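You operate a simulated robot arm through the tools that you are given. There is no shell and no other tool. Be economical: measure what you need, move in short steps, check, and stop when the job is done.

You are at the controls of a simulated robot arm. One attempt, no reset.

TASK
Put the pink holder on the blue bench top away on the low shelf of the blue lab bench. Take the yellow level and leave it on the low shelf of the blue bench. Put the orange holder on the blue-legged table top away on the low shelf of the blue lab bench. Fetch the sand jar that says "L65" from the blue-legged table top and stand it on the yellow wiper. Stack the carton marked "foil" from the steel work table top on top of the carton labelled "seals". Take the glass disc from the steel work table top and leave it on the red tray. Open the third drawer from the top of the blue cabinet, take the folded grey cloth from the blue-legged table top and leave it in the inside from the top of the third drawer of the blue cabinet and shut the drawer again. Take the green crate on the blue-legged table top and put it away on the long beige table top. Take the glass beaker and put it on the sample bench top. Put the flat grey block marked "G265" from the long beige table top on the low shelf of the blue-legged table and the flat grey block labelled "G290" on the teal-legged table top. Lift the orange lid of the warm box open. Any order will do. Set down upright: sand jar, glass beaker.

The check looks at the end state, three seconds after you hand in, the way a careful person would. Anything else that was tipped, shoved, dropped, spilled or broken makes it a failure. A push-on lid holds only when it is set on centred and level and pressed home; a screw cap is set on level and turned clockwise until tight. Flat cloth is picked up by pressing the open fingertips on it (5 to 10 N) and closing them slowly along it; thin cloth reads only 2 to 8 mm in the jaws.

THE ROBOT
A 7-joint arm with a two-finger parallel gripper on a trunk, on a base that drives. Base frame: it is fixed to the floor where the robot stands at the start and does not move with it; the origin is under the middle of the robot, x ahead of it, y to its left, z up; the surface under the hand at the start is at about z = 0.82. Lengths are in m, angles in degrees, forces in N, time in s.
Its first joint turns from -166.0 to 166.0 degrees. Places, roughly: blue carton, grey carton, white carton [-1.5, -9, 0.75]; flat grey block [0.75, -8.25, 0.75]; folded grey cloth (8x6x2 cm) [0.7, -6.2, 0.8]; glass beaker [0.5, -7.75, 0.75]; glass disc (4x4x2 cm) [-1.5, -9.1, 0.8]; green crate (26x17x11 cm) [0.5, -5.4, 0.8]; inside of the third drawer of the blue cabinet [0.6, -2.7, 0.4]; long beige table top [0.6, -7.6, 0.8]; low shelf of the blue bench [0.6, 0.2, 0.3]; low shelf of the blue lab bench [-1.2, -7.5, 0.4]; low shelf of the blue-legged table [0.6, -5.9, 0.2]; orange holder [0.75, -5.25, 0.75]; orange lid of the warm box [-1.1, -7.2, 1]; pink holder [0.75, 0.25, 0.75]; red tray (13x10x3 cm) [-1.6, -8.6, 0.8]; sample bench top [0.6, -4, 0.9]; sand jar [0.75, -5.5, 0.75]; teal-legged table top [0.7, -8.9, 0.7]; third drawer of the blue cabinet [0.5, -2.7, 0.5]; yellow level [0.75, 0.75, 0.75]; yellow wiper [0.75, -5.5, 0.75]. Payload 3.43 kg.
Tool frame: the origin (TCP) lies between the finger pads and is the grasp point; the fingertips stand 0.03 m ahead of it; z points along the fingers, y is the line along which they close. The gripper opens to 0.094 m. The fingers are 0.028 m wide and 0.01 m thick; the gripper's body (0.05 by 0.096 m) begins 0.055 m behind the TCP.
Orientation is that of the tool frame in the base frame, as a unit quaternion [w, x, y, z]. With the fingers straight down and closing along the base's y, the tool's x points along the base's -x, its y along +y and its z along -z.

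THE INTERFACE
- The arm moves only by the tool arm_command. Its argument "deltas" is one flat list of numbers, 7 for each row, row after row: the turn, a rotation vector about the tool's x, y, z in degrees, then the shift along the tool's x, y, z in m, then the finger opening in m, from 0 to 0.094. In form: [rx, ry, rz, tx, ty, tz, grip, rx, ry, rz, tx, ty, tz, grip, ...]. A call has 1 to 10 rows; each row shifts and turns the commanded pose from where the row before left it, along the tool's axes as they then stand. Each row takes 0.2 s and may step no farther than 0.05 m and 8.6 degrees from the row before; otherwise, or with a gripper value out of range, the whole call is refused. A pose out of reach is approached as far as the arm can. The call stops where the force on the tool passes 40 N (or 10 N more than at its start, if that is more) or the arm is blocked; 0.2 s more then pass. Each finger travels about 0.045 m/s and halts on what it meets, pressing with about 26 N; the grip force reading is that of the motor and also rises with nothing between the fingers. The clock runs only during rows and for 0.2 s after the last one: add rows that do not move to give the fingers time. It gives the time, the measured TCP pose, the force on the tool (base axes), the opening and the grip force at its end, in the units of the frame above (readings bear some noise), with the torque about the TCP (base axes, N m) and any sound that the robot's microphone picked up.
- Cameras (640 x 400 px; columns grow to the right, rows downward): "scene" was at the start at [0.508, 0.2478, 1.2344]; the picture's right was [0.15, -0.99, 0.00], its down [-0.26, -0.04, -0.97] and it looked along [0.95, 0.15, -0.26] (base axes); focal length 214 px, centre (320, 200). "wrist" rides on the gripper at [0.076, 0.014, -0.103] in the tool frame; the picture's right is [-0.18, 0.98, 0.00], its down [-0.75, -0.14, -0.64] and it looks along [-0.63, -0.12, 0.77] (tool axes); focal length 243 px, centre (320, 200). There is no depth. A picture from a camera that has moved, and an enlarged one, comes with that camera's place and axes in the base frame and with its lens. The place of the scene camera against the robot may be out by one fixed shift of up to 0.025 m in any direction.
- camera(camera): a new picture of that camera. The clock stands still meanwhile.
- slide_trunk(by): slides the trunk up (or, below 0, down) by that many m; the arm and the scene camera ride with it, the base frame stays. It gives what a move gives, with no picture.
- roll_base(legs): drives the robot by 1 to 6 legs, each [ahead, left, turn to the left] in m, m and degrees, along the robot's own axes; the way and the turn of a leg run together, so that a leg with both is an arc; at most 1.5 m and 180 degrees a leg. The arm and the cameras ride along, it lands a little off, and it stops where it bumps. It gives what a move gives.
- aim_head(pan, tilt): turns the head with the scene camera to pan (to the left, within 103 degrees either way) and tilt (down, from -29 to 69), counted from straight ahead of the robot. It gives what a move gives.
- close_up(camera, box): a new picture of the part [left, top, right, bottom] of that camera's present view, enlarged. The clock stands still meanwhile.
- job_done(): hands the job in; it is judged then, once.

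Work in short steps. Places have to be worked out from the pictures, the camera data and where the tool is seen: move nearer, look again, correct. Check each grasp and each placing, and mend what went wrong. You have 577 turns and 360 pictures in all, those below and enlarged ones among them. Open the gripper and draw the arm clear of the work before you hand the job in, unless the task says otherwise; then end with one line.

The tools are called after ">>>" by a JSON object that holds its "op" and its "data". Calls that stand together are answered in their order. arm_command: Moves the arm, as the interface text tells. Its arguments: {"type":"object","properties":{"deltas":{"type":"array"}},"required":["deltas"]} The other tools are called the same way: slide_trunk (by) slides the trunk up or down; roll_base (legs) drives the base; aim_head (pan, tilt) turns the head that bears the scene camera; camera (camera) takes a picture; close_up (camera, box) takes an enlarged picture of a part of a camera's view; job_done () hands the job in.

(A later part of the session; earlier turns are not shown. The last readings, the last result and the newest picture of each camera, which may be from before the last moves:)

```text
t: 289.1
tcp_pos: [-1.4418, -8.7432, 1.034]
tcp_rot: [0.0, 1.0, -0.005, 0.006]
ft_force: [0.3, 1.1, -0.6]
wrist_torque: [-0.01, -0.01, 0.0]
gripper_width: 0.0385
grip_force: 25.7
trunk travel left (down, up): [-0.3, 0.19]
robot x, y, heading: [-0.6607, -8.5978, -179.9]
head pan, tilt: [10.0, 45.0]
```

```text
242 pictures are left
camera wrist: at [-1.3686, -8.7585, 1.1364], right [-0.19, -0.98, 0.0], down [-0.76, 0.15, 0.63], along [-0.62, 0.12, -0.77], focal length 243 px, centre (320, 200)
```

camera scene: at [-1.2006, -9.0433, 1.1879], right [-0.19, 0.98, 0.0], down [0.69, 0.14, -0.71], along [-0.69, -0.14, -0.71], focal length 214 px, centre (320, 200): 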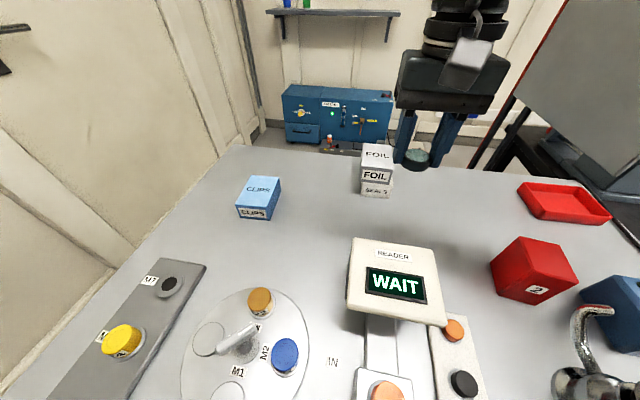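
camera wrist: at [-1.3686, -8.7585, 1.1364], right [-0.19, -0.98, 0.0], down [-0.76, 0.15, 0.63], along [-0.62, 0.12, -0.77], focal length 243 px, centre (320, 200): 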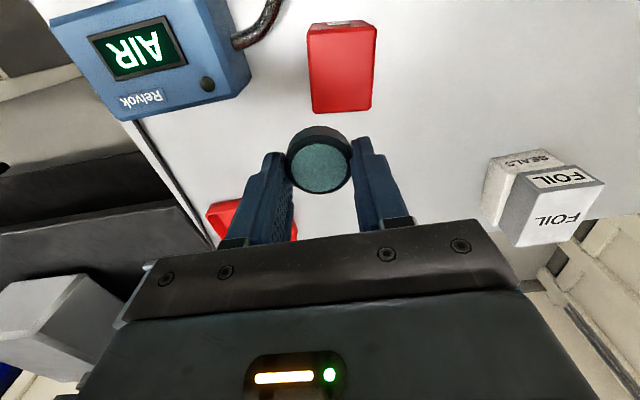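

Tray spans x −1.59…−1.69, y −8.53…−8.66. Move over its centre and look.

>>> {"op": "arm_command", "data": {"deltas": [0, 0, 0, -0.0376, -0.0302, 0, 0.03, 0, 0, 0, -0.0376, -0.0302, 0, 0.03, 0, 0, 0, -0.0376, -0.0302, 0, 0.03, 0, 0, 0, -0.0376, -0.0302, 0, 0.03, 0, 0, 0, -0.0376, -0.0302, 0, 0.03, 0, 0, 0, 0, 0, 0.04, 0.03, 0, 0, 0, 0, 0, 0, 0.03]}}

>>> {"op": "camera", "data": {"camera": "wrist"}}

>>> {"op": "aim_head", "data": {"pan": -10, "tilt": 45}}

>>> {"op": "camera", "data": {"camera": "scene"}}

```text
t: 290.7
tcp_pos: [-1.6299, -8.5889, 0.9921]
tcp_rot: [-0.001, 1.0, -0.004, 0.007]
ft_force: [0.5, -0.8, -0.9]
wrist_torque: [0.01, 0.01, 0.02]
gripper_width: 0.0386
grip_force: 26.2
trunk travel left (down, up): [-0.3, 0.19]
robot x, y, heading: [-0.6586, -8.5976, -179.9]
head pan, tilt: [10.0, 45.0]
```

```text
241 pictures are left
camera wrist: at [-1.556, -8.6038, 1.0947], right [-0.19, -0.98, 0.0], down [-0.76, 0.15, 0.63], along [-0.62, 0.13, -0.77], focal length 243 px, centre (320, 200)
```

wrist: 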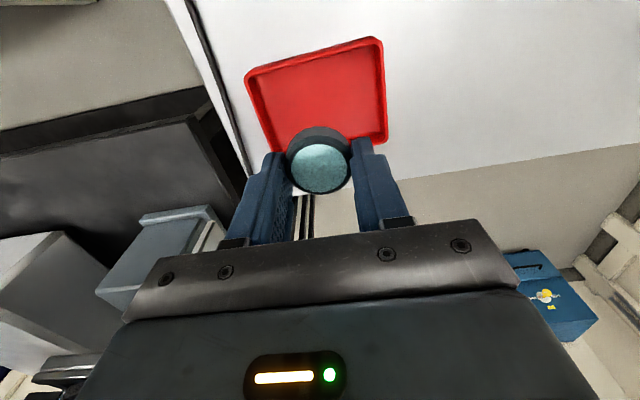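

```text
t: 291.6
tcp_pos: [-1.6291, -8.5885, 0.9915]
tcp_rot: [0.0, 1.0, -0.004, 0.006]
ft_force: [0.2, -0.6, -0.3]
wrist_torque: [0.03, 0.0, 0.0]
gripper_width: 0.0383
grip_force: 25.7
trunk travel left (down, up): [-0.3, 0.19]
robot x, y, heading: [-0.6618, -8.6028, -179.9]
head pan, tilt: [-10.0, 45.0]
```

```text
240 pictures are left
camera scene: at [-1.167, -8.7853, 1.1879], right [0.17, 0.99, 0.0], down [0.7, -0.12, -0.71], along [-0.7, 0.12, -0.71], focal length 214 px, centre (320, 200)
```

scene: 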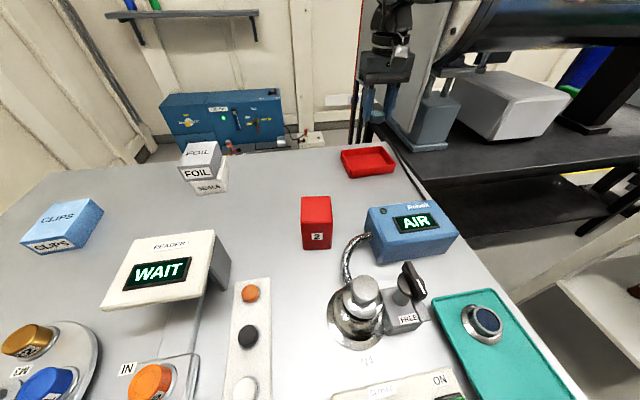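

Directly over the tray. Lower into it and creep to contact.

>>> {"op": "arm_command", "data": {"deltas": [0, 0, 0, -0.008, 0, 0.04, 0.03, 0, 0, 0, 0, 0, 0.04, 0.03, 0, 0, 0, 0, 0, 0.035, 0.03, 0, 0, 0, 0, 0, 0.008, 0.03, 0, 0, 0, 0, 0, 0.003, 0.03, 0, 0, 0, 0, 0, 0.003, 0.03, 0, 0, 0, 0, 0, 0.003, 0.03, 0, 0, 0, 0, 0, 0, 0.03]}}

```text
t: 293.4
tcp_pos: [-1.6343, -8.5899, 0.8564]
tcp_rot: [-0.001, 1.0, -0.004, 0.006]
ft_force: [0.3, 0.7, -1.0]
wrist_torque: [0.02, 0.02, 0.0]
gripper_width: 0.0388
grip_force: 26.4
trunk travel left (down, up): [-0.3, 0.19]
robot x, y, heading: [-0.66, -8.5991, -179.9]
head pan, tilt: [-10.0, 45.0]
```

>>> {"op": "arm_command", "data": {"deltas": [0, 0, 0, 0, 0, 0.002, 0.03, 0, 0, 0, 0, 0, 0.002, 0.03, 0, 0, 0, 0, 0, 0.002, 0.03, 0, 0, 0, 0, 0, 0.002, 0.03, 0, 0, 0, 0, 0, 0, 0.03]}}

>>> {"op": "camera", "data": {"camera": "wrist"}}

```text
t: 294.7
tcp_pos: [-1.6363, -8.5905, 0.8562]
tcp_rot: [0.001, 1.0, -0.005, 0.003]
ft_force: [1.0, -0.7, 15.6]
wrist_torque: [-0.01, 0.1, -0.06]
gripper_width: 0.0385
grip_force: 26.2
trunk travel left (down, up): [-0.3, 0.19]
robot x, y, heading: [-0.6606, -8.6016, -179.7]
head pan, tilt: [-10.0, 45.0]
stopped in row 5: the force on the tool passed its limit at 41 N (the readings are from after the stop); the commanded pose is now the measured one
```

```text
239 pictures are left
camera wrist: at [-1.5615, -8.6054, 0.9576], right [-0.19, -0.98, 0.0], down [-0.76, 0.15, 0.64], along [-0.62, 0.12, -0.77], focal length 243 px, centre (320, 200)
```

wrist: 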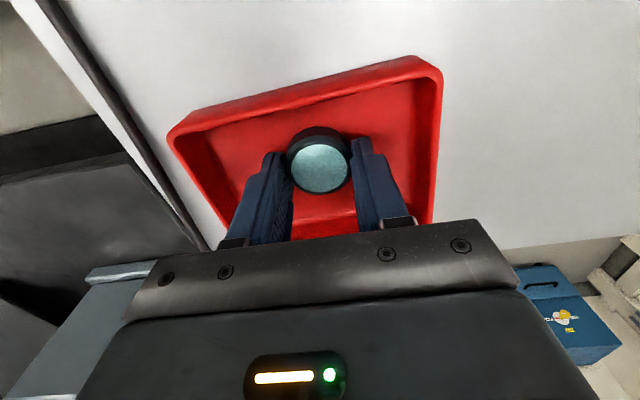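

Contact in the tray. Release gently and rise.

>>> {"op": "arm_command", "data": {"deltas": [0, 0, 0, 0, 0, 0, 0.042, 0, 0, 0, 0, 0, 0, 0.05, 0, 0, 0, 0, 0, 0, 0.06, 0, 0, 0, 0, 0, -0.03, 0.06, 0, 0, 0, 0, 0, -0.04, 0.06, 0, 0, 0, 0, 0, -0.05, 0.06, 0, 0, 0, 0, 0, -0.05, 0.06]}}

>>> {"op": "camera", "data": {"camera": "wrist"}}

```text
t: 296.3
tcp_pos: [-1.64, -8.5895, 1.0207]
tcp_rot: [0.0, 1.0, -0.004, 0.005]
ft_force: [-0.1, 0.2, 0.2]
wrist_torque: [0.02, -0.03, 0.02]
gripper_width: 0.0601
grip_force: 0.0
trunk travel left (down, up): [-0.3, 0.19]
robot x, y, heading: [-0.6572, -8.6014, -179.9]
head pan, tilt: [-10.0, 45.0]
```

```text
238 pictures are left
camera wrist: at [-1.5662, -8.6048, 1.1247], right [-0.19, -0.98, 0.0], down [-0.76, 0.15, 0.63], along [-0.62, 0.12, -0.77], focal length 243 px, centre (320, 200)
```

wrist: 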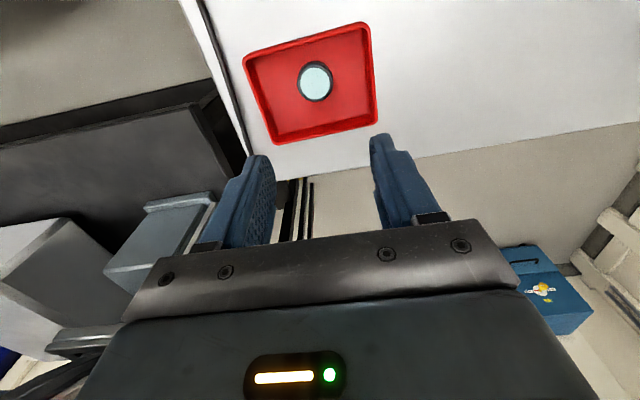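

Disc lies in the tray. Now retract the arm, back away and turn around toward the long beige table.

>>> {"op": "arm_command", "data": {"deltas": [0, 0, 0, 0.04, 0, -0.02, 0.094, 0, 0, 0, 0.04, 0, -0.02, 0.094, 0, 0, 0, 0.04, 0, -0.02, 0.094, 0, 0, 0, 0.04, 0, 0, 0.094, 0, 0, 0, 0.04, 0, 0, 0.094, 0, 0, 0, 0.04, 0, 0, 0.094]}}

>>> {"op": "roll_base", "data": {"legs": [[-0.35, 0, 0], [0, 0, 90], [0, 0, 90]]}}

>>> {"op": "aim_head", "data": {"pan": 0, "tilt": 30}}

>>> {"op": "camera", "data": {"camera": "scene"}}

```text
t: 297.7
tcp_pos: [-1.3978, -8.5934, 1.0864]
tcp_rot: [0.001, 1.0, -0.004, 0.005]
ft_force: [0.4, -0.4, -0.4]
wrist_torque: [0.02, -0.03, 0.03]
gripper_width: 0.0939
grip_force: 0.2
trunk travel left (down, up): [-0.3, 0.19]
robot x, y, heading: [-0.6607, -8.5991, -179.7]
head pan, tilt: [-10.0, 45.0]
```

```text
t: 307.6
tcp_pos: [0.4337, -8.6096, 1.0862]
tcp_rot: [-0.005, 0.007, 1.0, 0.0]
ft_force: [-0.4, -0.1, -0.3]
wrist_torque: [0.01, 0.0, 0.04]
gripper_width: 0.0941
grip_force: 0.0
trunk travel left (down, up): [-0.3, 0.19]
robot x, y, heading: [-0.3027, -8.6007, 0.1]
head pan, tilt: [-10.0, 45.0]
```

```text
t: 308.4
tcp_pos: [0.4337, -8.6096, 1.0868]
tcp_rot: [-0.005, 0.007, 1.0, 0.0]
ft_force: [-0.2, 0.1, -0.2]
wrist_torque: [0.01, -0.01, -0.01]
gripper_width: 0.094
grip_force: 0.1
trunk travel left (down, up): [-0.3, 0.19]
robot x, y, heading: [-0.3073, -8.5952, -0.1]
head pan, tilt: [0.0, 30.0]
```

```text
237 pictures are left
camera scene: at [0.2005, -8.3649, 1.2104], right [0.0, -1.0, 0.0], down [-0.5, 0.0, -0.87], along [0.87, 0.0, -0.5], focal length 214 px, centre (320, 200)
```

scene: 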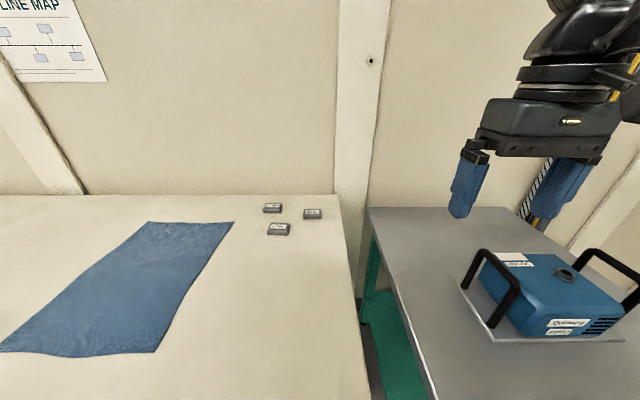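

Three small grey blocks at the beige table's end; the teal table with a blue machine beside it. Enlarge to read the labels.

>>> {"op": "close_up", "data": {"camera": "scene", "box": [250, 190, 340, 245]}}

```text
7.11 times, centred on (295, 218) of scene
camera zoom: at [0.2005, -8.3649, 1.2104], right [0.0, -1.0, 0.0], down [-0.5, 0.0, -0.87], along [0.87, 0.0, -0.5], focal length 1525 px, centre (498, 76)
```

zoom: 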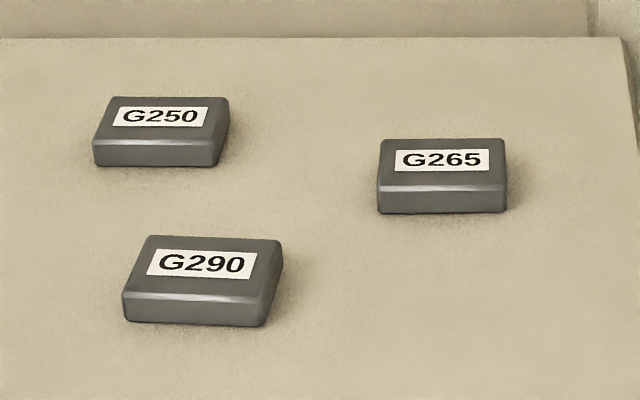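

G290 ≈ (0.74, −8.21), G265 ≈ (0.82, −8.31) (after the known scene-camera bias). I drive up to the beige table with the hand over G290.

>>> {"op": "roll_base", "data": {"legs": [[0.1, 0.4, 0]]}}

>>> {"op": "arm_command", "data": {"deltas": [0, 0, 0, -0.04, 0, 0, 0.094, 0, 0, 0, -0.04, 0, 0, 0.094, 0, 0, 0, -0.04, 0, 0, 0.094, 0, 0, 0, -0.04, 0, 0.02, 0.094, 0, 0, 0, -0.03, 0, 0.03, 0.094, 0, 0, 0, 0, 0, 0, 0.094]}}

>>> {"op": "camera", "data": {"camera": "wrist"}}

```text
t: 310.9
tcp_pos: [0.5357, -8.2152, 1.0867]
tcp_rot: [-0.005, 0.011, 1.0, 0.0]
ft_force: [0.5, 0.2, -0.6]
wrist_torque: [-0.02, -0.01, -0.01]
gripper_width: 0.0939
grip_force: 0.0
trunk travel left (down, up): [-0.3, 0.19]
robot x, y, heading: [-0.2049, -8.199, -0.5]
head pan, tilt: [0.0, 30.0]
```

```text
t: 312.4
tcp_pos: [0.7249, -8.2201, 1.0344]
tcp_rot: [-0.004, 0.011, 1.0, 0.0]
ft_force: [0.2, 0.4, -0.4]
wrist_torque: [-0.01, -0.01, 0.02]
gripper_width: 0.094
grip_force: 0.0
trunk travel left (down, up): [-0.3, 0.19]
robot x, y, heading: [-0.2043, -8.1947, -0.3]
head pan, tilt: [0.0, 30.0]
```

```text
235 pictures are left
camera wrist: at [0.6495, -8.2052, 1.1378], right [0.2, 0.98, 0.0], down [0.76, -0.16, 0.63], along [0.62, -0.13, -0.77], focal length 243 px, centre (320, 200)
```

wrist: 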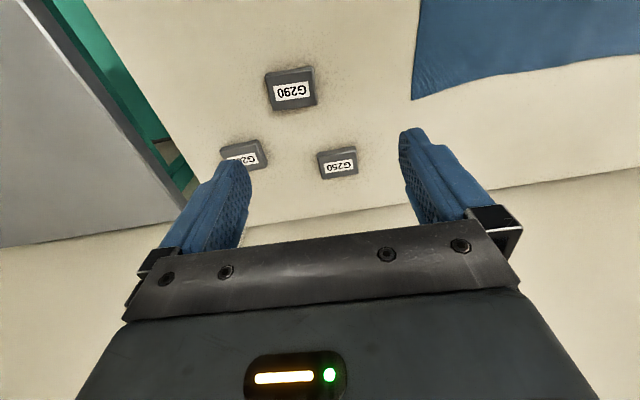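

G290 at (0.735, −8.26). Shift over it and descend to look again.

>>> {"op": "arm_command", "data": {"deltas": [0, 0, 0, -0.005, -0.02, 0.03, 0.094, 0, 0, 0, -0.005, -0.02, 0.03, 0.094, 0, 0, 0, 0, 0, 0.04, 0.094, 0, 0, 0, 0, 0, 0.03, 0.094, 0, 0, 0, 0, 0, 0, 0.094]}}

>>> {"op": "camera", "data": {"camera": "wrist"}}

```text
t: 313.6
tcp_pos: [0.7344, -8.2615, 0.9054]
tcp_rot: [-0.004, 0.01, 1.0, 0.0]
ft_force: [0.1, 0.7, -0.2]
wrist_torque: [0.0, 0.04, -0.01]
gripper_width: 0.0939
grip_force: 0.1
trunk travel left (down, up): [-0.3, 0.19]
robot x, y, heading: [-0.201, -8.2019, -0.4]
head pan, tilt: [0.0, 30.0]
```

```text
234 pictures are left
camera wrist: at [0.6578, -8.2459, 1.0078], right [0.2, 0.98, 0.0], down [0.76, -0.16, 0.63], along [0.62, -0.13, -0.77], focal length 243 px, centre (320, 200)
```

wrist: 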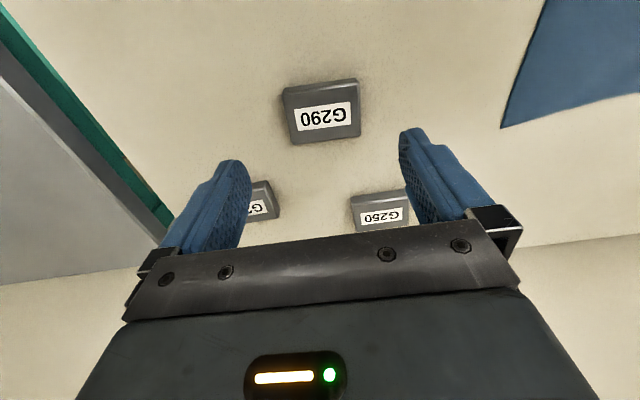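

Block top z≈0.817. Descend to z≈0.832 (tips just above the table) and close.

>>> {"op": "arm_command", "data": {"deltas": [0, 0, 0, 0, 0, 0.04, 0.094, 0, 0, 0, 0, 0, 0.02, 0.094, 0, 0, 0, 0, 0, 0.007, 0.094, 0, 0, 0, 0, 0, 0.004, 0.094, 0, 0, 0, 0, 0, 0.003, 0.094, 0, 0, 0, 0, 0, 0, 0.094]}}

>>> {"op": "camera", "data": {"camera": "wrist"}}

```text
t: 314.9
tcp_pos: [0.7337, -8.2595, 0.8301]
tcp_rot: [-0.004, 0.01, 1.0, 0.001]
ft_force: [-0.7, 0.9, 0.7]
wrist_torque: [-0.01, 0.01, 0.02]
gripper_width: 0.094
grip_force: 0.1
trunk travel left (down, up): [-0.3, 0.19]
robot x, y, heading: [-0.2027, -8.202, -0.5]
head pan, tilt: [0.0, 30.0]
```

```text
233 pictures are left
camera wrist: at [0.6571, -8.2438, 0.9336], right [0.2, 0.98, 0.0], down [0.76, -0.16, 0.63], along [0.62, -0.13, -0.77], focal length 243 px, centre (320, 200)
```

wrist: 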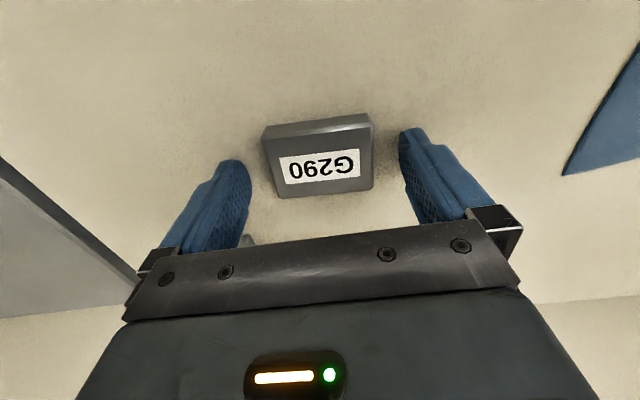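

>>> {"op": "arm_command", "data": {"deltas": [0, 0, 0, 0, 0, 0, 0.08, 0, 0, 0, 0, 0, 0, 0.065, 0, 0, 0, 0, 0, 0, 0.05, 0, 0, 0, 0, 0, 0, 0.04, 0, 0, 0, 0, 0, 0, 0.04, 0, 0, 0, 0, 0, -0.03, 0.04, 0, 0, 0, 0, 0, -0.04, 0.04, 0, 0, 0, 0, 0, 0, 0.04]}}

>>> {"op": "camera", "data": {"camera": "wrist"}}

```text
t: 316.8
tcp_pos: [0.7314, -8.2594, 0.9007]
tcp_rot: [-0.005, 0.011, 1.0, 0.0]
ft_force: [0.1, -0.8, -1.0]
wrist_torque: [0.0, -0.01, 0.01]
gripper_width: 0.0591
grip_force: 25.6
trunk travel left (down, up): [-0.3, 0.19]
robot x, y, heading: [-0.2032, -8.1948, -0.4]
head pan, tilt: [0.0, 30.0]
```

```text
232 pictures are left
camera wrist: at [0.6565, -8.2434, 1.0043], right [0.2, 0.98, 0.0], down [0.76, -0.16, 0.63], along [0.62, -0.13, -0.77], focal length 243 px, centre (320, 200)
```

wrist: 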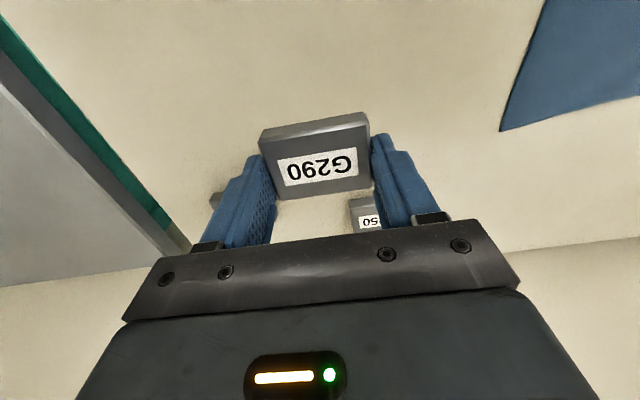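

Held. Raise and shift the base 0.34 m to the right over the teal table's free strip; look.

>>> {"op": "arm_command", "data": {"deltas": [0, 0, 0, 0, 0, -0.04, 0.04, 0, 0, 0, 0, 0, -0.04, 0.04]}}

>>> {"op": "roll_base", "data": {"legs": [[0, -0.34, 0.5]]}}

>>> {"op": "camera", "data": {"camera": "wrist"}}

>>> {"op": "camera", "data": {"camera": "scene"}}

```text
t: 317.4
tcp_pos: [0.7325, -8.2608, 0.9811]
tcp_rot: [-0.004, 0.011, 1.0, 0.001]
ft_force: [0.4, -0.4, -1.0]
wrist_torque: [-0.01, 0.02, 0.0]
gripper_width: 0.0591
grip_force: 26.1
trunk travel left (down, up): [-0.3, 0.19]
robot x, y, heading: [-0.1982, -8.1984, -0.2]
head pan, tilt: [0.0, 30.0]
```

```text
t: 319.6
tcp_pos: [0.7328, -8.5941, 0.9806]
tcp_rot: [-0.005, 0.004, 1.0, -0.001]
ft_force: [0.9, 1.0, -1.1]
wrist_torque: [-0.02, -0.02, -0.02]
gripper_width: 0.0593
grip_force: 25.9
trunk travel left (down, up): [-0.3, 0.19]
robot x, y, heading: [-0.2049, -8.5479, 0.2]
head pan, tilt: [0.0, 30.0]
```

```text
231 pictures are left
camera wrist: at [0.6571, -8.5792, 1.084], right [0.19, 0.98, 0.0], down [0.76, -0.15, 0.63], along [0.62, -0.12, -0.77], focal length 243 px, centre (320, 200)
```

wrist: 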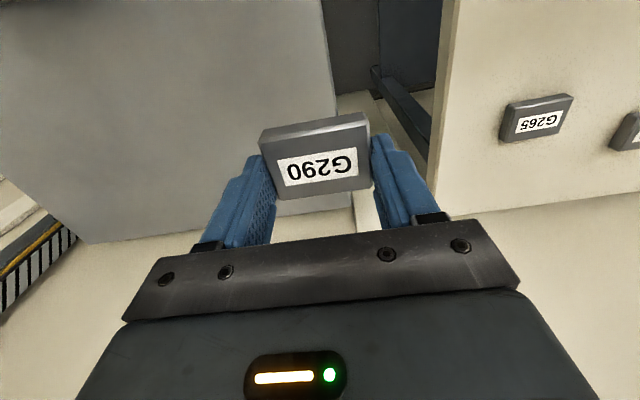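

```text
230 pictures are left
camera scene: at [0.3014, -8.3077, 1.2105], right [0.0, -1.0, 0.0], down [-0.5, 0.0, -0.87], along [0.87, 0.0, -0.5], focal length 214 px, centre (320, 200)
```

scene: 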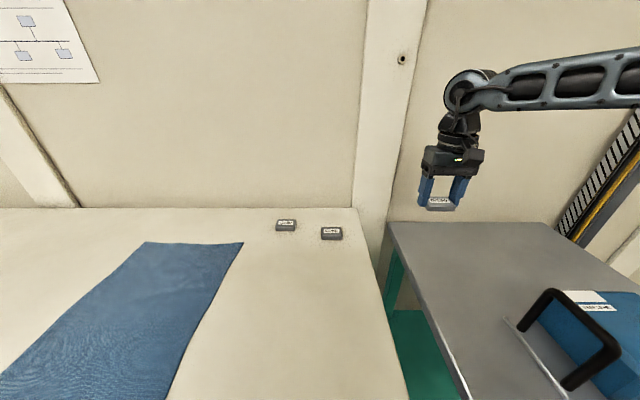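

The rear part of the teal table (x≥0.65) is free; its left edge is near y −8.58. I move another 12 cm right to y≈−8.71 and look.

>>> {"op": "roll_base", "data": {"legs": [[0.02, -0.12, 0]]}}

>>> {"op": "arm_command", "data": {"deltas": [0, 0, 0, 0, 0, 0.04, 0.04, 0, 0, 0, 0, 0, 0.04, 0.04, 0, 0, 0, 0, 0, 0, 0.04]}}

>>> {"op": "camera", "data": {"camera": "wrist"}}

>>> {"op": "aim_head", "data": {"pan": -30, "tilt": 40}}

>>> {"op": "camera", "data": {"camera": "scene"}}

```text
t: 320.8
tcp_pos: [0.7534, -8.7157, 0.9814]
tcp_rot: [-0.004, 0.005, 1.0, 0.0]
ft_force: [0.0, -0.6, -1.6]
wrist_torque: [0.01, 0.02, -0.01]
gripper_width: 0.0594
grip_force: 25.5
trunk travel left (down, up): [-0.3, 0.19]
robot x, y, heading: [-0.1834, -8.6651, 0.4]
head pan, tilt: [0.0, 30.0]
```

```text
t: 321.6
tcp_pos: [0.7516, -8.716, 0.9026]
tcp_rot: [-0.004, 0.005, 1.0, 0.0]
ft_force: [0.0, 0.2, -1.2]
wrist_torque: [-0.02, -0.01, -0.02]
gripper_width: 0.0593
grip_force: 25.9
trunk travel left (down, up): [-0.3, 0.19]
robot x, y, heading: [-0.181, -8.6646, 0.5]
head pan, tilt: [0.0, 30.0]
```

```text
229 pictures are left
camera wrist: at [0.6753, -8.7015, 1.0043], right [0.19, 0.98, 0.0], down [0.76, -0.15, 0.63], along [0.62, -0.12, -0.77], focal length 243 px, centre (320, 200)
```

wrist: 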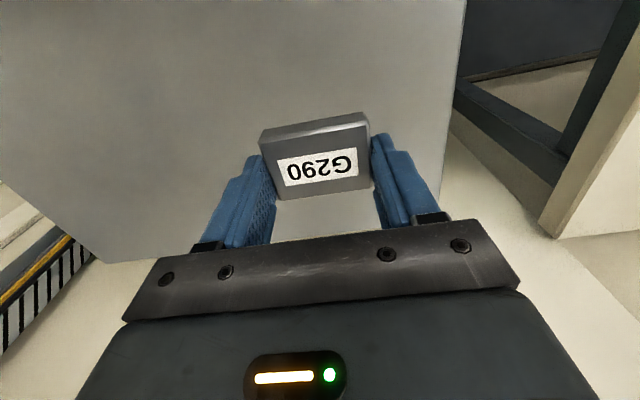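

```text
t: 322.6
tcp_pos: [0.7514, -8.7165, 0.9021]
tcp_rot: [-0.005, 0.006, 1.0, -0.001]
ft_force: [0.6, 0.8, -1.0]
wrist_torque: [-0.02, -0.04, 0.01]
gripper_width: 0.0592
grip_force: 26.1
trunk travel left (down, up): [-0.3, 0.19]
robot x, y, heading: [-0.1815, -8.6628, 0.0]
head pan, tilt: [-30.0, 40.0]
```

```text
228 pictures are left
camera scene: at [0.3057, -8.4712, 1.1952], right [-0.5, -0.87, 0.0], down [-0.56, 0.32, -0.77], along [0.67, -0.38, -0.64], focal length 214 px, centre (320, 200)
```

scene: 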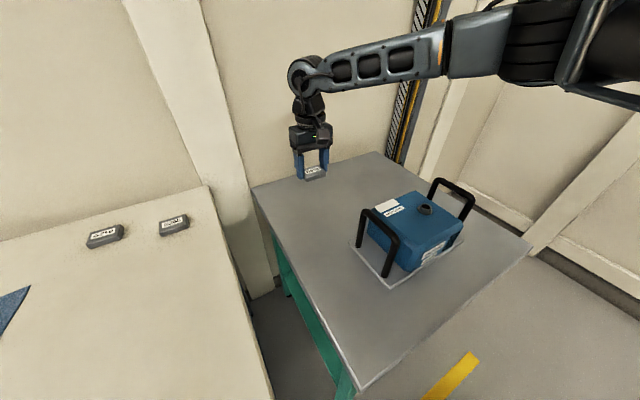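

Clear space. Descend stepwise to contact.

>>> {"op": "arm_command", "data": {"deltas": [0, 0, 0, 0, 0, 0.03, 0.04, 0, 0, 0, 0, 0, 0.02, 0.04, 0, 0, 0, 0, 0, 0.008, 0.04, 0, 0, 0, 0, 0, 0.008, 0.04, 0, 0, 0, 0, 0, 0.006, 0.04, 0, 0, 0, 0, 0, 0.006, 0.04, 0, 0, 0, 0, 0, 0.006, 0.04, 0, 0, 0, 0, 0, 0, 0.04]}}

>>> {"op": "camera", "data": {"camera": "wrist"}}

```text
t: 324.4
tcp_pos: [0.7524, -8.7151, 0.8164]
tcp_rot: [-0.005, 0.005, 1.0, 0.0]
ft_force: [0.0, -0.6, -0.8]
wrist_torque: [0.02, 0.04, -0.01]
gripper_width: 0.0592
grip_force: 26.4
trunk travel left (down, up): [-0.3, 0.19]
robot x, y, heading: [-0.1817, -8.6623, 0.2]
head pan, tilt: [-30.0, 40.0]
```

```text
227 pictures are left
camera wrist: at [0.676, -8.7001, 0.9193], right [0.19, 0.98, 0.0], down [0.76, -0.15, 0.63], along [0.62, -0.13, -0.77], focal length 243 px, centre (320, 200)
```

wrist: 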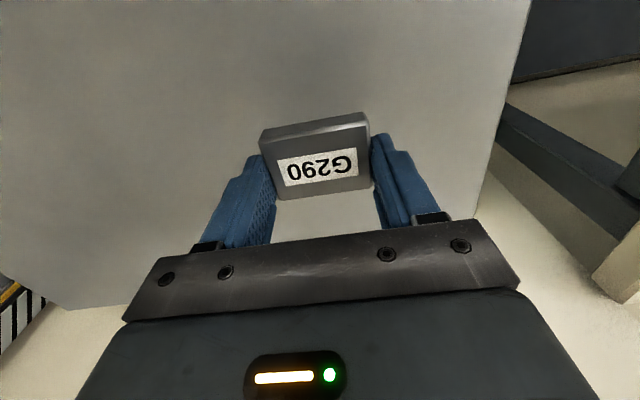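

>>> {"op": "arm_command", "data": {"deltas": [0, 0, 0, 0, 0, 0.008, 0.04, 0, 0, 0, 0, 0, 0.008, 0.04, 0, 0, 0, 0, 0, 0.006, 0.04, 0, 0, 0, 0, 0, 0.006, 0.04, 0, 0, 0, 0, 0, 0.006, 0.04, 0, 0, 0, 0, 0, 0.006, 0.04, 0, 0, 0, 0, 0, 0.006, 0.04, 0, 0, 0, 0, 0, 0, 0.04]}}

```text
t: 326.2
tcp_pos: [0.7509, -8.7148, 0.7726]
tcp_rot: [-0.004, 0.005, 1.0, 0.0]
ft_force: [0.3, 0.8, -1.4]
wrist_torque: [-0.01, 0.0, 0.01]
gripper_width: 0.059
grip_force: 25.7
trunk travel left (down, up): [-0.3, 0.19]
robot x, y, heading: [-0.1827, -8.6642, 0.2]
head pan, tilt: [-30.0, 40.0]
```

No contact yet at 0.773; continue creeping.

>>> {"op": "arm_command", "data": {"deltas": [0, 0, 0, 0, 0, 0.005, 0.04, 0, 0, 0, 0, 0, 0.005, 0.04, 0, 0, 0, 0, 0, 0.004, 0.04, 0, 0, 0, 0, 0, 0.004, 0.04, 0, 0, 0, 0, 0, 0.004, 0.04, 0, 0, 0, 0, 0, 0.004, 0.04, 0, 0, 0, 0, 0, 0.004, 0.04, 0, 0, 0, 0, 0, 0, 0.04]}}

>>> {"op": "camera", "data": {"camera": "wrist"}}

```text
t: 326.7
tcp_pos: [0.7527, -8.7153, 0.7698]
tcp_rot: [-0.002, 0.007, 1.0, 0.0]
ft_force: [-2.4, 0.0, 19.1]
wrist_torque: [-0.32, 0.31, -0.13]
gripper_width: 0.0593
grip_force: 26.0
trunk travel left (down, up): [-0.3, 0.19]
robot x, y, heading: [-0.1893, -8.6661, 0.3]
head pan, tilt: [-30.0, 40.0]
stopped in row 2: the force on the tool passed its limit at 47 N (the readings are from after the stop); the commanded pose is now the measured one
```

```text
226 pictures are left
camera wrist: at [0.6763, -8.7007, 0.8725], right [0.2, 0.98, 0.0], down [0.75, -0.15, 0.64], along [0.63, -0.12, -0.77], focal length 243 px, centre (320, 200)
```

wrist: 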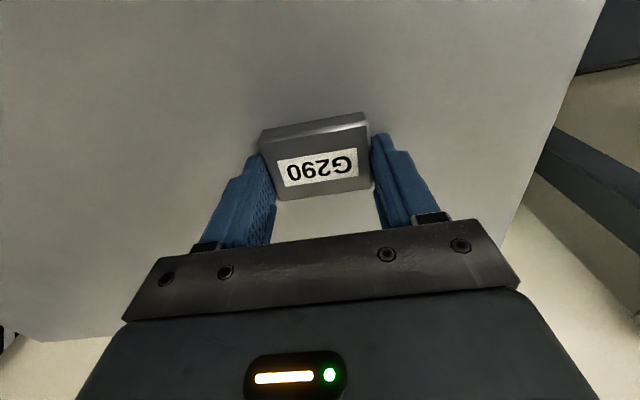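

Contact at 0.770. Release and rise.

>>> {"op": "arm_command", "data": {"deltas": [0, 0, 0, 0, 0, 0, 0.065, 0, 0, 0, 0, 0, 0, 0.075, 0, 0, 0, 0, 0, 0, 0.085, 0, 0, 0, 0, 0, -0.04, 0.094, 0, 0, 0, 0, 0, -0.05, 0.094, 0, 0, 0, 0, 0, -0.05, 0.094, 0, 0, 0, 0, 0, -0.05, 0.094, 0, 0, 0, 0, 0, -0.04, 0.094]}}

>>> {"op": "camera", "data": {"camera": "wrist"}}

```text
t: 328.5
tcp_pos: [0.7564, -8.7147, 0.9992]
tcp_rot: [-0.005, 0.005, 1.0, 0.0]
ft_force: [0.6, -0.5, 0.9]
wrist_torque: [-0.04, 0.04, -0.01]
gripper_width: 0.0938
grip_force: 0.0
trunk travel left (down, up): [-0.3, 0.19]
robot x, y, heading: [-0.1803, -8.6693, 0.1]
head pan, tilt: [-30.0, 40.0]
```

```text
225 pictures are left
camera wrist: at [0.6804, -8.6997, 1.101], right [0.2, 0.98, 0.0], down [0.76, -0.15, 0.64], along [0.62, -0.12, -0.77], focal length 243 px, centre (320, 200)
```

wrist: 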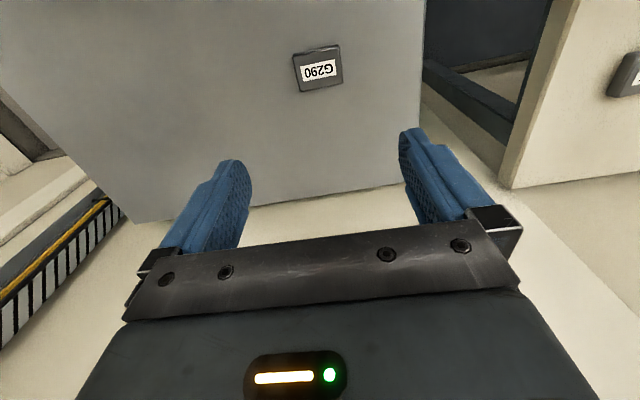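

G290 is on the teal table. Next G265: raise the trunk a bit, shift the base left, and pitch the hand 42° as for shelf placing.

>>> {"op": "slide_trunk", "data": {"by": 0.08}}

>>> {"op": "roll_base", "data": {"legs": [[0.0, 0.355, 0]]}}

>>> {"op": "arm_command", "data": {"deltas": [0, -8.4, 0, 0, 0, 0, 0.094, 0, -8.4, 0, 0, 0, 0, 0.094, 0, -8.4, 0, 0, 0, 0, 0.094, 0, -8.4, 0, 0, 0, 0, 0.094, 0, -8.4, 0, 0, 0, 0, 0.094, 0, 0, 0, 0, 0, 0, 0.094]}}

>>> {"op": "camera", "data": {"camera": "wrist"}}

```text
t: 329.7
tcp_pos: [0.7565, -8.714, 1.0784]
tcp_rot: [-0.003, 0.006, 1.0, 0.001]
ft_force: [0.1, 0.4, 0.9]
wrist_torque: [-0.01, -0.01, 0.02]
gripper_width: 0.0939
grip_force: 0.0
trunk travel left (down, up): [-0.38, 0.11]
robot x, y, heading: [-0.1851, -8.6652, -0.0]
head pan, tilt: [-30.0, 40.0]
```

```text
t: 332.0
tcp_pos: [0.7563, -8.3626, 1.0784]
tcp_rot: [-0.003, 0.004, 1.0, 0.0]
ft_force: [0.0, -0.2, -0.3]
wrist_torque: [0.0, -0.02, 0.01]
gripper_width: 0.0939
grip_force: 0.0
trunk travel left (down, up): [-0.38, 0.11]
robot x, y, heading: [-0.1826, -8.3137, 0.4]
head pan, tilt: [-30.0, 40.0]
```

```text
t: 333.4
tcp_pos: [0.7559, -8.3623, 1.0786]
tcp_rot: [0.356, 0.004, 0.934, -0.002]
ft_force: [-0.8, -0.5, 0.0]
wrist_torque: [-0.01, -0.01, -0.01]
gripper_width: 0.0938
grip_force: 0.0
trunk travel left (down, up): [-0.38, 0.11]
robot x, y, heading: [-0.1837, -8.3148, 0.4]
head pan, tilt: [-30.0, 40.0]
```

```text
224 pictures are left
camera wrist: at [0.6292, -8.347, 1.104], right [0.15, 0.98, 0.12], down [0.13, -0.14, 0.98], along [0.98, -0.13, -0.15], focal length 243 px, centre (320, 200)
```

wrist: 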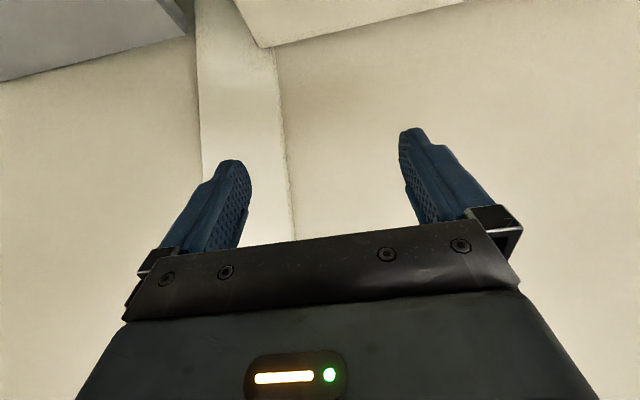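

Advance 3.7 cm and descend 15 cm, then look.

>>> {"op": "arm_command", "data": {"deltas": [0, 0, 0, 0.0182, 0, 0.0341, 0.094, 0, 0, 0, 0.0182, 0, 0.0341, 0.094, 0, 0, 0, 0.0182, 0, 0.0341, 0.094, 0, 0, 0, 0.0182, 0, 0.0341, 0.094, 0, 0, 0, 0, 0, 0, 0.094]}}

>>> {"op": "camera", "data": {"camera": "wrist"}}

```text
t: 334.6
tcp_pos: [0.7906, -8.3628, 0.9257]
tcp_rot: [0.354, 0.004, 0.935, -0.001]
ft_force: [0.1, 0.4, -0.2]
wrist_torque: [-0.03, 0.03, -0.01]
gripper_width: 0.0939
grip_force: 0.0
trunk travel left (down, up): [-0.38, 0.11]
robot x, y, heading: [-0.1806, -8.3161, 0.2]
head pan, tilt: [-30.0, 40.0]
```

```text
223 pictures are left
camera wrist: at [0.6655, -8.3466, 0.9518], right [0.15, 0.98, 0.12], down [0.14, -0.14, 0.98], along [0.98, -0.13, -0.15], focal length 243 px, centre (320, 200)
```

wrist: 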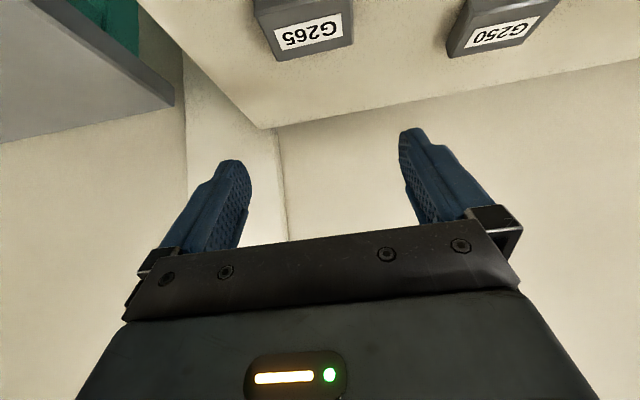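

Aligned. Descend to z≈0.832 around the block.

>>> {"op": "arm_command", "data": {"deltas": [0, 0, 0, 0.0223, 0, 0.0248, 0.094, 0, 0, 0, 0.0223, 0, 0.0248, 0.094, 0, 0, 0, 0.0147, 0, 0.0163, 0.094, 0, 0, 0, 0.0025, 0, 0.003, 0.094, 0, 0, 0, 0, 0, 0, 0.094]}}

>>> {"op": "camera", "data": {"camera": "wrist"}}

```text
t: 335.8
tcp_pos: [0.7916, -8.3636, 0.8348]
tcp_rot: [0.356, 0.004, 0.935, -0.002]
ft_force: [-0.8, 0.3, -0.4]
wrist_torque: [-0.02, 0.03, 0.01]
gripper_width: 0.094
grip_force: 0.0
trunk travel left (down, up): [-0.38, 0.11]
robot x, y, heading: [-0.1838, -8.3161, 0.4]
head pan, tilt: [-30.0, 40.0]
```

```text
222 pictures are left
camera wrist: at [0.6651, -8.348, 0.86], right [0.15, 0.98, 0.12], down [0.14, -0.14, 0.98], along [0.98, -0.13, -0.15], focal length 243 px, centre (320, 200)
```

wrist: 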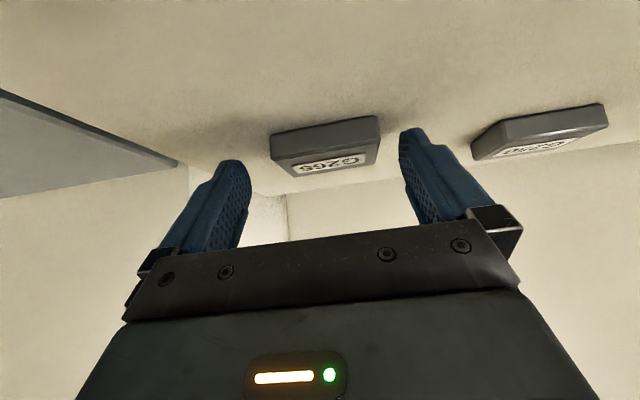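

Fingertips beside the block just above the table. Close and lift.

>>> {"op": "arm_command", "data": {"deltas": [0, 0, 0, 0.001, 0, 0.001, 0.08, 0, 0, 0, 0, 0, 0, 0.065, 0, 0, 0, 0, 0, 0, 0.05, 0, 0, 0, 0, 0, 0, 0.04, 0, 0, 0, 0, 0, 0, 0.04, 0, 0, 0, -0.0201, 0, -0.0223, 0.04, 0, 0, 0, -0.0268, 0, -0.0297, 0.04, 0, 0, 0, 0, 0, 0, 0.04]}}

>>> {"op": "camera", "data": {"camera": "wrist"}}

```text
t: 337.6
tcp_pos: [0.7918, -8.3629, 0.904]
tcp_rot: [0.355, 0.005, 0.935, -0.002]
ft_force: [-1.2, 0.8, -1.6]
wrist_torque: [0.05, -0.03, 0.0]
gripper_width: 0.0591
grip_force: 26.0
trunk travel left (down, up): [-0.38, 0.11]
robot x, y, heading: [-0.1843, -8.3137, 0.4]
head pan, tilt: [-30.0, 40.0]
```

```text
221 pictures are left
camera wrist: at [0.6656, -8.3485, 0.9302], right [0.15, 0.98, 0.12], down [0.14, -0.14, 0.98], along [0.98, -0.13, -0.15], focal length 243 px, centre (320, 200)
```

wrist: 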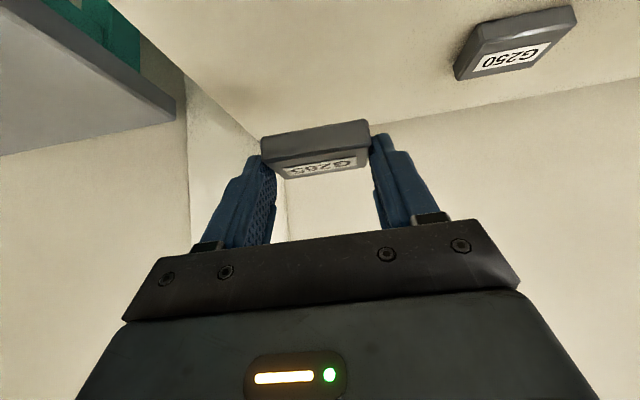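

Held. Raise and fold the arm, back into the aisle and turn to face +y, then drive toward the blue-legged table.

>>> {"op": "arm_command", "data": {"deltas": [0, 0, 0, -0.0268, 0, -0.0297, 0.04, 0, 0, 0, -0.0268, 0, -0.0297, 0.04, 0, 0, 0, 0.031, 0, -0.0279, 0.04, 0, 0, 0, 0.031, 0, -0.0279, 0.04, 0, 0, 0, 0.031, 0, -0.0279, 0.04, 0, 0, 0, 0.031, 0, -0.0279, 0.04, 0, 0, 0, 0.031, 0, -0.0279, 0.04, 0, 0, 0, 0.031, 0, -0.0279, 0.04]}}

>>> {"op": "roll_base", "data": {"legs": [[-0.2, 0, 0], [0, 0, 90]]}}

>>> {"op": "aim_head", "data": {"pan": -45, "tilt": 30}}

>>> {"op": "camera", "data": {"camera": "scene"}}

```text
t: 339.4
tcp_pos: [0.5434, -8.3618, 0.9855]
tcp_rot: [0.356, 0.004, 0.934, -0.001]
ft_force: [-0.1, -0.2, -1.3]
wrist_torque: [-0.01, 0.01, 0.01]
gripper_width: 0.0591
grip_force: 26.2
trunk travel left (down, up): [-0.38, 0.11]
robot x, y, heading: [-0.1874, -8.3154, 0.2]
head pan, tilt: [-30.0, 40.0]
```

```text
t: 344.7
tcp_pos: [-0.3227, -7.5901, 0.9857]
tcp_rot: [0.254, -0.651, 0.671, 0.247]
ft_force: [0.6, 0.0, -1.3]
wrist_torque: [-0.01, -0.01, 0.01]
gripper_width: 0.0592
grip_force: 26.0
trunk travel left (down, up): [-0.38, 0.11]
robot x, y, heading: [-0.3901, -8.3176, 88.9]
head pan, tilt: [-30.0, 40.0]
```

```text
t: 345.5
tcp_pos: [-0.322, -7.5911, 0.9855]
tcp_rot: [0.255, -0.65, 0.671, 0.247]
ft_force: [0.2, -0.4, -0.6]
wrist_torque: [-0.03, 0.0, -0.02]
gripper_width: 0.0593
grip_force: 25.7
trunk travel left (down, up): [-0.38, 0.11]
robot x, y, heading: [-0.3894, -8.3142, 88.7]
head pan, tilt: [-45.0, 30.0]
```

```text
220 pictures are left
camera scene: at [-0.5358, -7.8081, 1.2905], right [0.69, -0.72, 0.0], down [-0.36, -0.35, -0.87], along [0.62, 0.6, -0.5], focal length 214 px, centre (320, 200)
```

scene: 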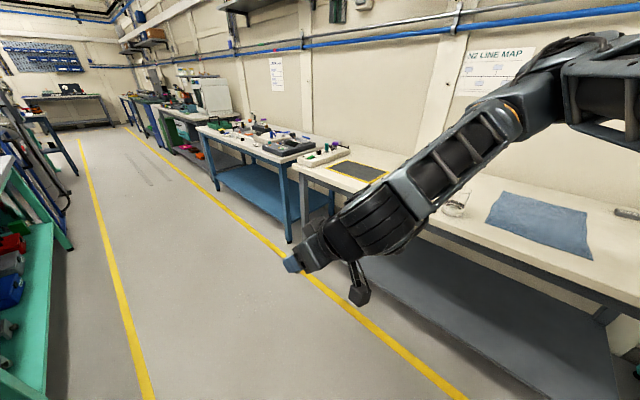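

Drive forward to y≈−6.4 and look at the blue-legged table.

>>> {"op": "roll_base", "data": {"legs": [[1.4, -0.05, 1], [0.5, 0, 0]]}}

>>> {"op": "aim_head", "data": {"pan": -75, "tilt": 35}}

>>> {"op": "camera", "data": {"camera": "scene"}}

```text
t: 355.0
tcp_pos: [-0.3155, -5.703, 0.9859]
tcp_rot: [-0.25, 0.664, -0.658, -0.252]
ft_force: [-1.2, -0.1, -0.8]
wrist_torque: [0.0, 0.02, -0.03]
gripper_width: 0.0594
grip_force: 25.7
trunk travel left (down, up): [-0.38, 0.11]
robot x, y, heading: [-0.3465, -6.4302, 91.3]
head pan, tilt: [-45.0, 30.0]
```

```text
t: 355.9
tcp_pos: [-0.3162, -5.7025, 0.9866]
tcp_rot: [-0.25, 0.663, -0.659, -0.252]
ft_force: [0.0, 0.0, -1.0]
wrist_torque: [0.0, 0.02, -0.04]
gripper_width: 0.0595
grip_force: 26.5
trunk travel left (down, up): [-0.38, 0.11]
robot x, y, heading: [-0.351, -6.4303, 91.3]
head pan, tilt: [-75.0, 35.0]
```

```text
219 pictures are left
camera scene: at [-0.4969, -5.9698, 1.2827], right [0.28, -0.96, 0.0], down [-0.55, -0.16, -0.82], along [0.79, 0.23, -0.57], focal length 214 px, centre (320, 200)
```

scene: 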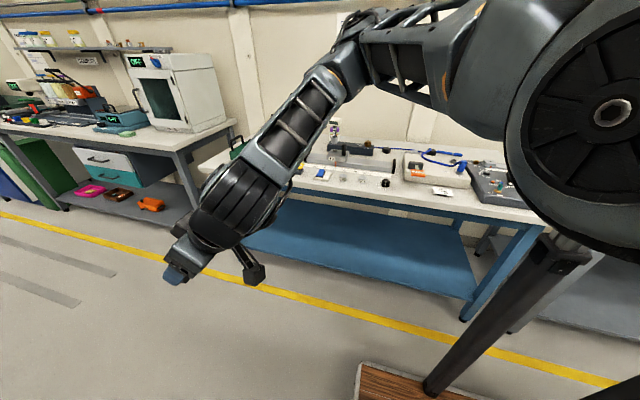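

The low shelf is empty, front leg near (0.35, −6.6). I raise the hand, move up to y≈−5.62 on the left side of the aisle, and turn to heading −30.

>>> {"op": "slide_trunk", "data": {"by": 0.11}}

>>> {"op": "roll_base", "data": {"legs": [[0.82, 0.08, 0], [0, 0, -60], [0, 0, -61]]}}

>>> {"op": "aim_head", "data": {"pan": 0, "tilt": 45}}

>>> {"op": "camera", "data": {"camera": "scene"}}

```text
t: 357.3
tcp_pos: [-0.3161, -5.7024, 1.0963]
tcp_rot: [-0.25, 0.664, -0.658, -0.252]
ft_force: [-0.5, -0.4, -0.8]
wrist_torque: [0.01, 0.0, -0.01]
gripper_width: 0.0591
grip_force: 26.5
trunk travel left (down, up): [-0.49, 0.0]
robot x, y, heading: [-0.352, -6.431, 91.3]
head pan, tilt: [-75.0, 35.0]
```

```text
t: 367.1
tcp_pos: [0.1506, -6.0275, 1.0962]
tcp_rot: [0.341, 0.249, 0.901, -0.095]
ft_force: [0.1, 0.1, -0.7]
wrist_torque: [-0.02, 0.03, -0.01]
gripper_width: 0.0596
grip_force: 26.5
trunk travel left (down, up): [-0.49, 0.0]
robot x, y, heading: [-0.4529, -5.6166, -30.3]
head pan, tilt: [-75.0, 35.0]
```

```text
t: 368.6
tcp_pos: [0.1512, -6.027, 1.0965]
tcp_rot: [0.342, 0.249, 0.901, -0.095]
ft_force: [0.3, 0.3, -0.7]
wrist_torque: [0.02, 0.06, 0.0]
gripper_width: 0.0592
grip_force: 25.6
trunk travel left (down, up): [-0.49, 0.0]
robot x, y, heading: [-0.4501, -5.6203, -30.0]
head pan, tilt: [0.0, 45.0]
```

```text
218 pictures are left
camera scene: at [0.0847, -5.6667, 1.3779], right [-0.5, -0.86, 0.0], down [-0.61, 0.36, -0.71], along [0.61, -0.36, -0.71], focal length 214 px, centre (320, 200)
```

scene: 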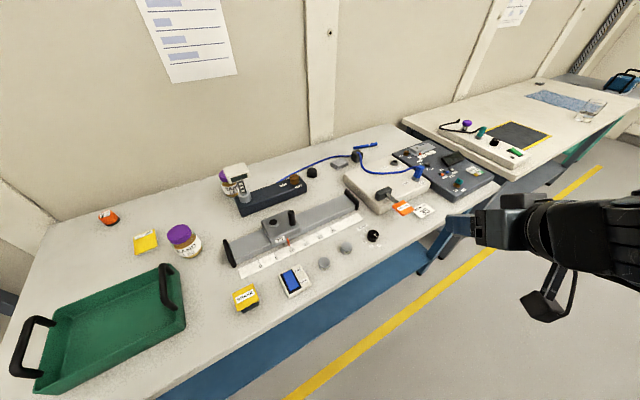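

I now see the whole blue-legged table (jar, yellow wiper, orange holder, crate). Continue with the block: yaw the tool +30°, lower the trunk, and look under.

>>> {"op": "arm_command", "data": {"deltas": [-5.02, 0, -5.57, 0, 0, 0, 0.04, -5.02, 0, -5.57, 0, 0, 0, 0.04, -5.02, 0, -5.57, 0, 0, 0, 0.04, -5.02, 0, -5.57, 0, 0, 0, 0.04]}}

>>> {"op": "close_up", "data": {"camera": "scene", "box": [0, 150, 320, 350]}}

>>> {"op": "slide_trunk", "data": {"by": -0.25}}

>>> {"op": "slide_trunk", "data": {"by": -0.24}}

>>> {"op": "camera", "data": {"camera": "scene"}}

```text
t: 369.6
tcp_pos: [0.1503, -6.0281, 1.0969]
tcp_rot: [0.356, 0.007, 0.935, 0.0]
ft_force: [-0.4, 0.4, -1.0]
wrist_torque: [0.01, 0.0, 0.0]
gripper_width: 0.0594
grip_force: 26.3
trunk travel left (down, up): [-0.49, 0.0]
robot x, y, heading: [-0.4544, -5.6172, -30.2]
head pan, tilt: [0.0, 45.0]
```

```text
2.00 times, centred on (160, 250) of scene
camera zoom: at [0.0847, -5.6666, 1.3779], right [-0.5, -0.87, 0.0], down [-0.61, 0.35, -0.71], along [0.61, -0.35, -0.71], focal length 429 px, centre (640, 100)
```

zoom: 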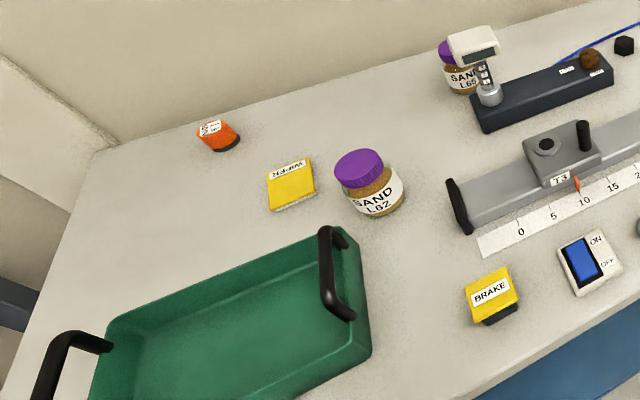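

```text
t: 372.1
tcp_pos: [0.1503, -6.0279, 0.846]
tcp_rot: [0.356, 0.007, 0.935, 0.0]
ft_force: [0.9, -0.2, -0.1]
wrist_torque: [0.0, 0.01, -0.04]
gripper_width: 0.0594
grip_force: 26.0
trunk travel left (down, up): [-0.24, 0.25]
robot x, y, heading: [-0.4517, -5.6165, -29.9]
head pan, tilt: [0.0, 45.0]
```

```text
t: 374.6
tcp_pos: [0.1506, -6.0273, 0.6066]
tcp_rot: [0.356, 0.008, 0.935, -0.001]
ft_force: [-1.0, 0.4, -0.7]
wrist_torque: [-0.01, 0.02, 0.03]
gripper_width: 0.0593
grip_force: 26.0
trunk travel left (down, up): [0.0, 0.49]
robot x, y, heading: [-0.4534, -5.6231, -30.2]
head pan, tilt: [0.0, 45.0]
```

```text
216 pictures are left
camera scene: at [0.0847, -5.6667, 0.8879], right [-0.5, -0.87, 0.0], down [-0.61, 0.35, -0.71], along [0.61, -0.35, -0.71], focal length 214 px, centre (320, 200)
```

scene: 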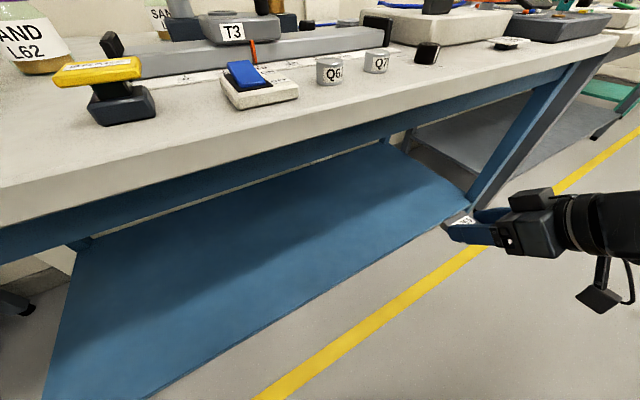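

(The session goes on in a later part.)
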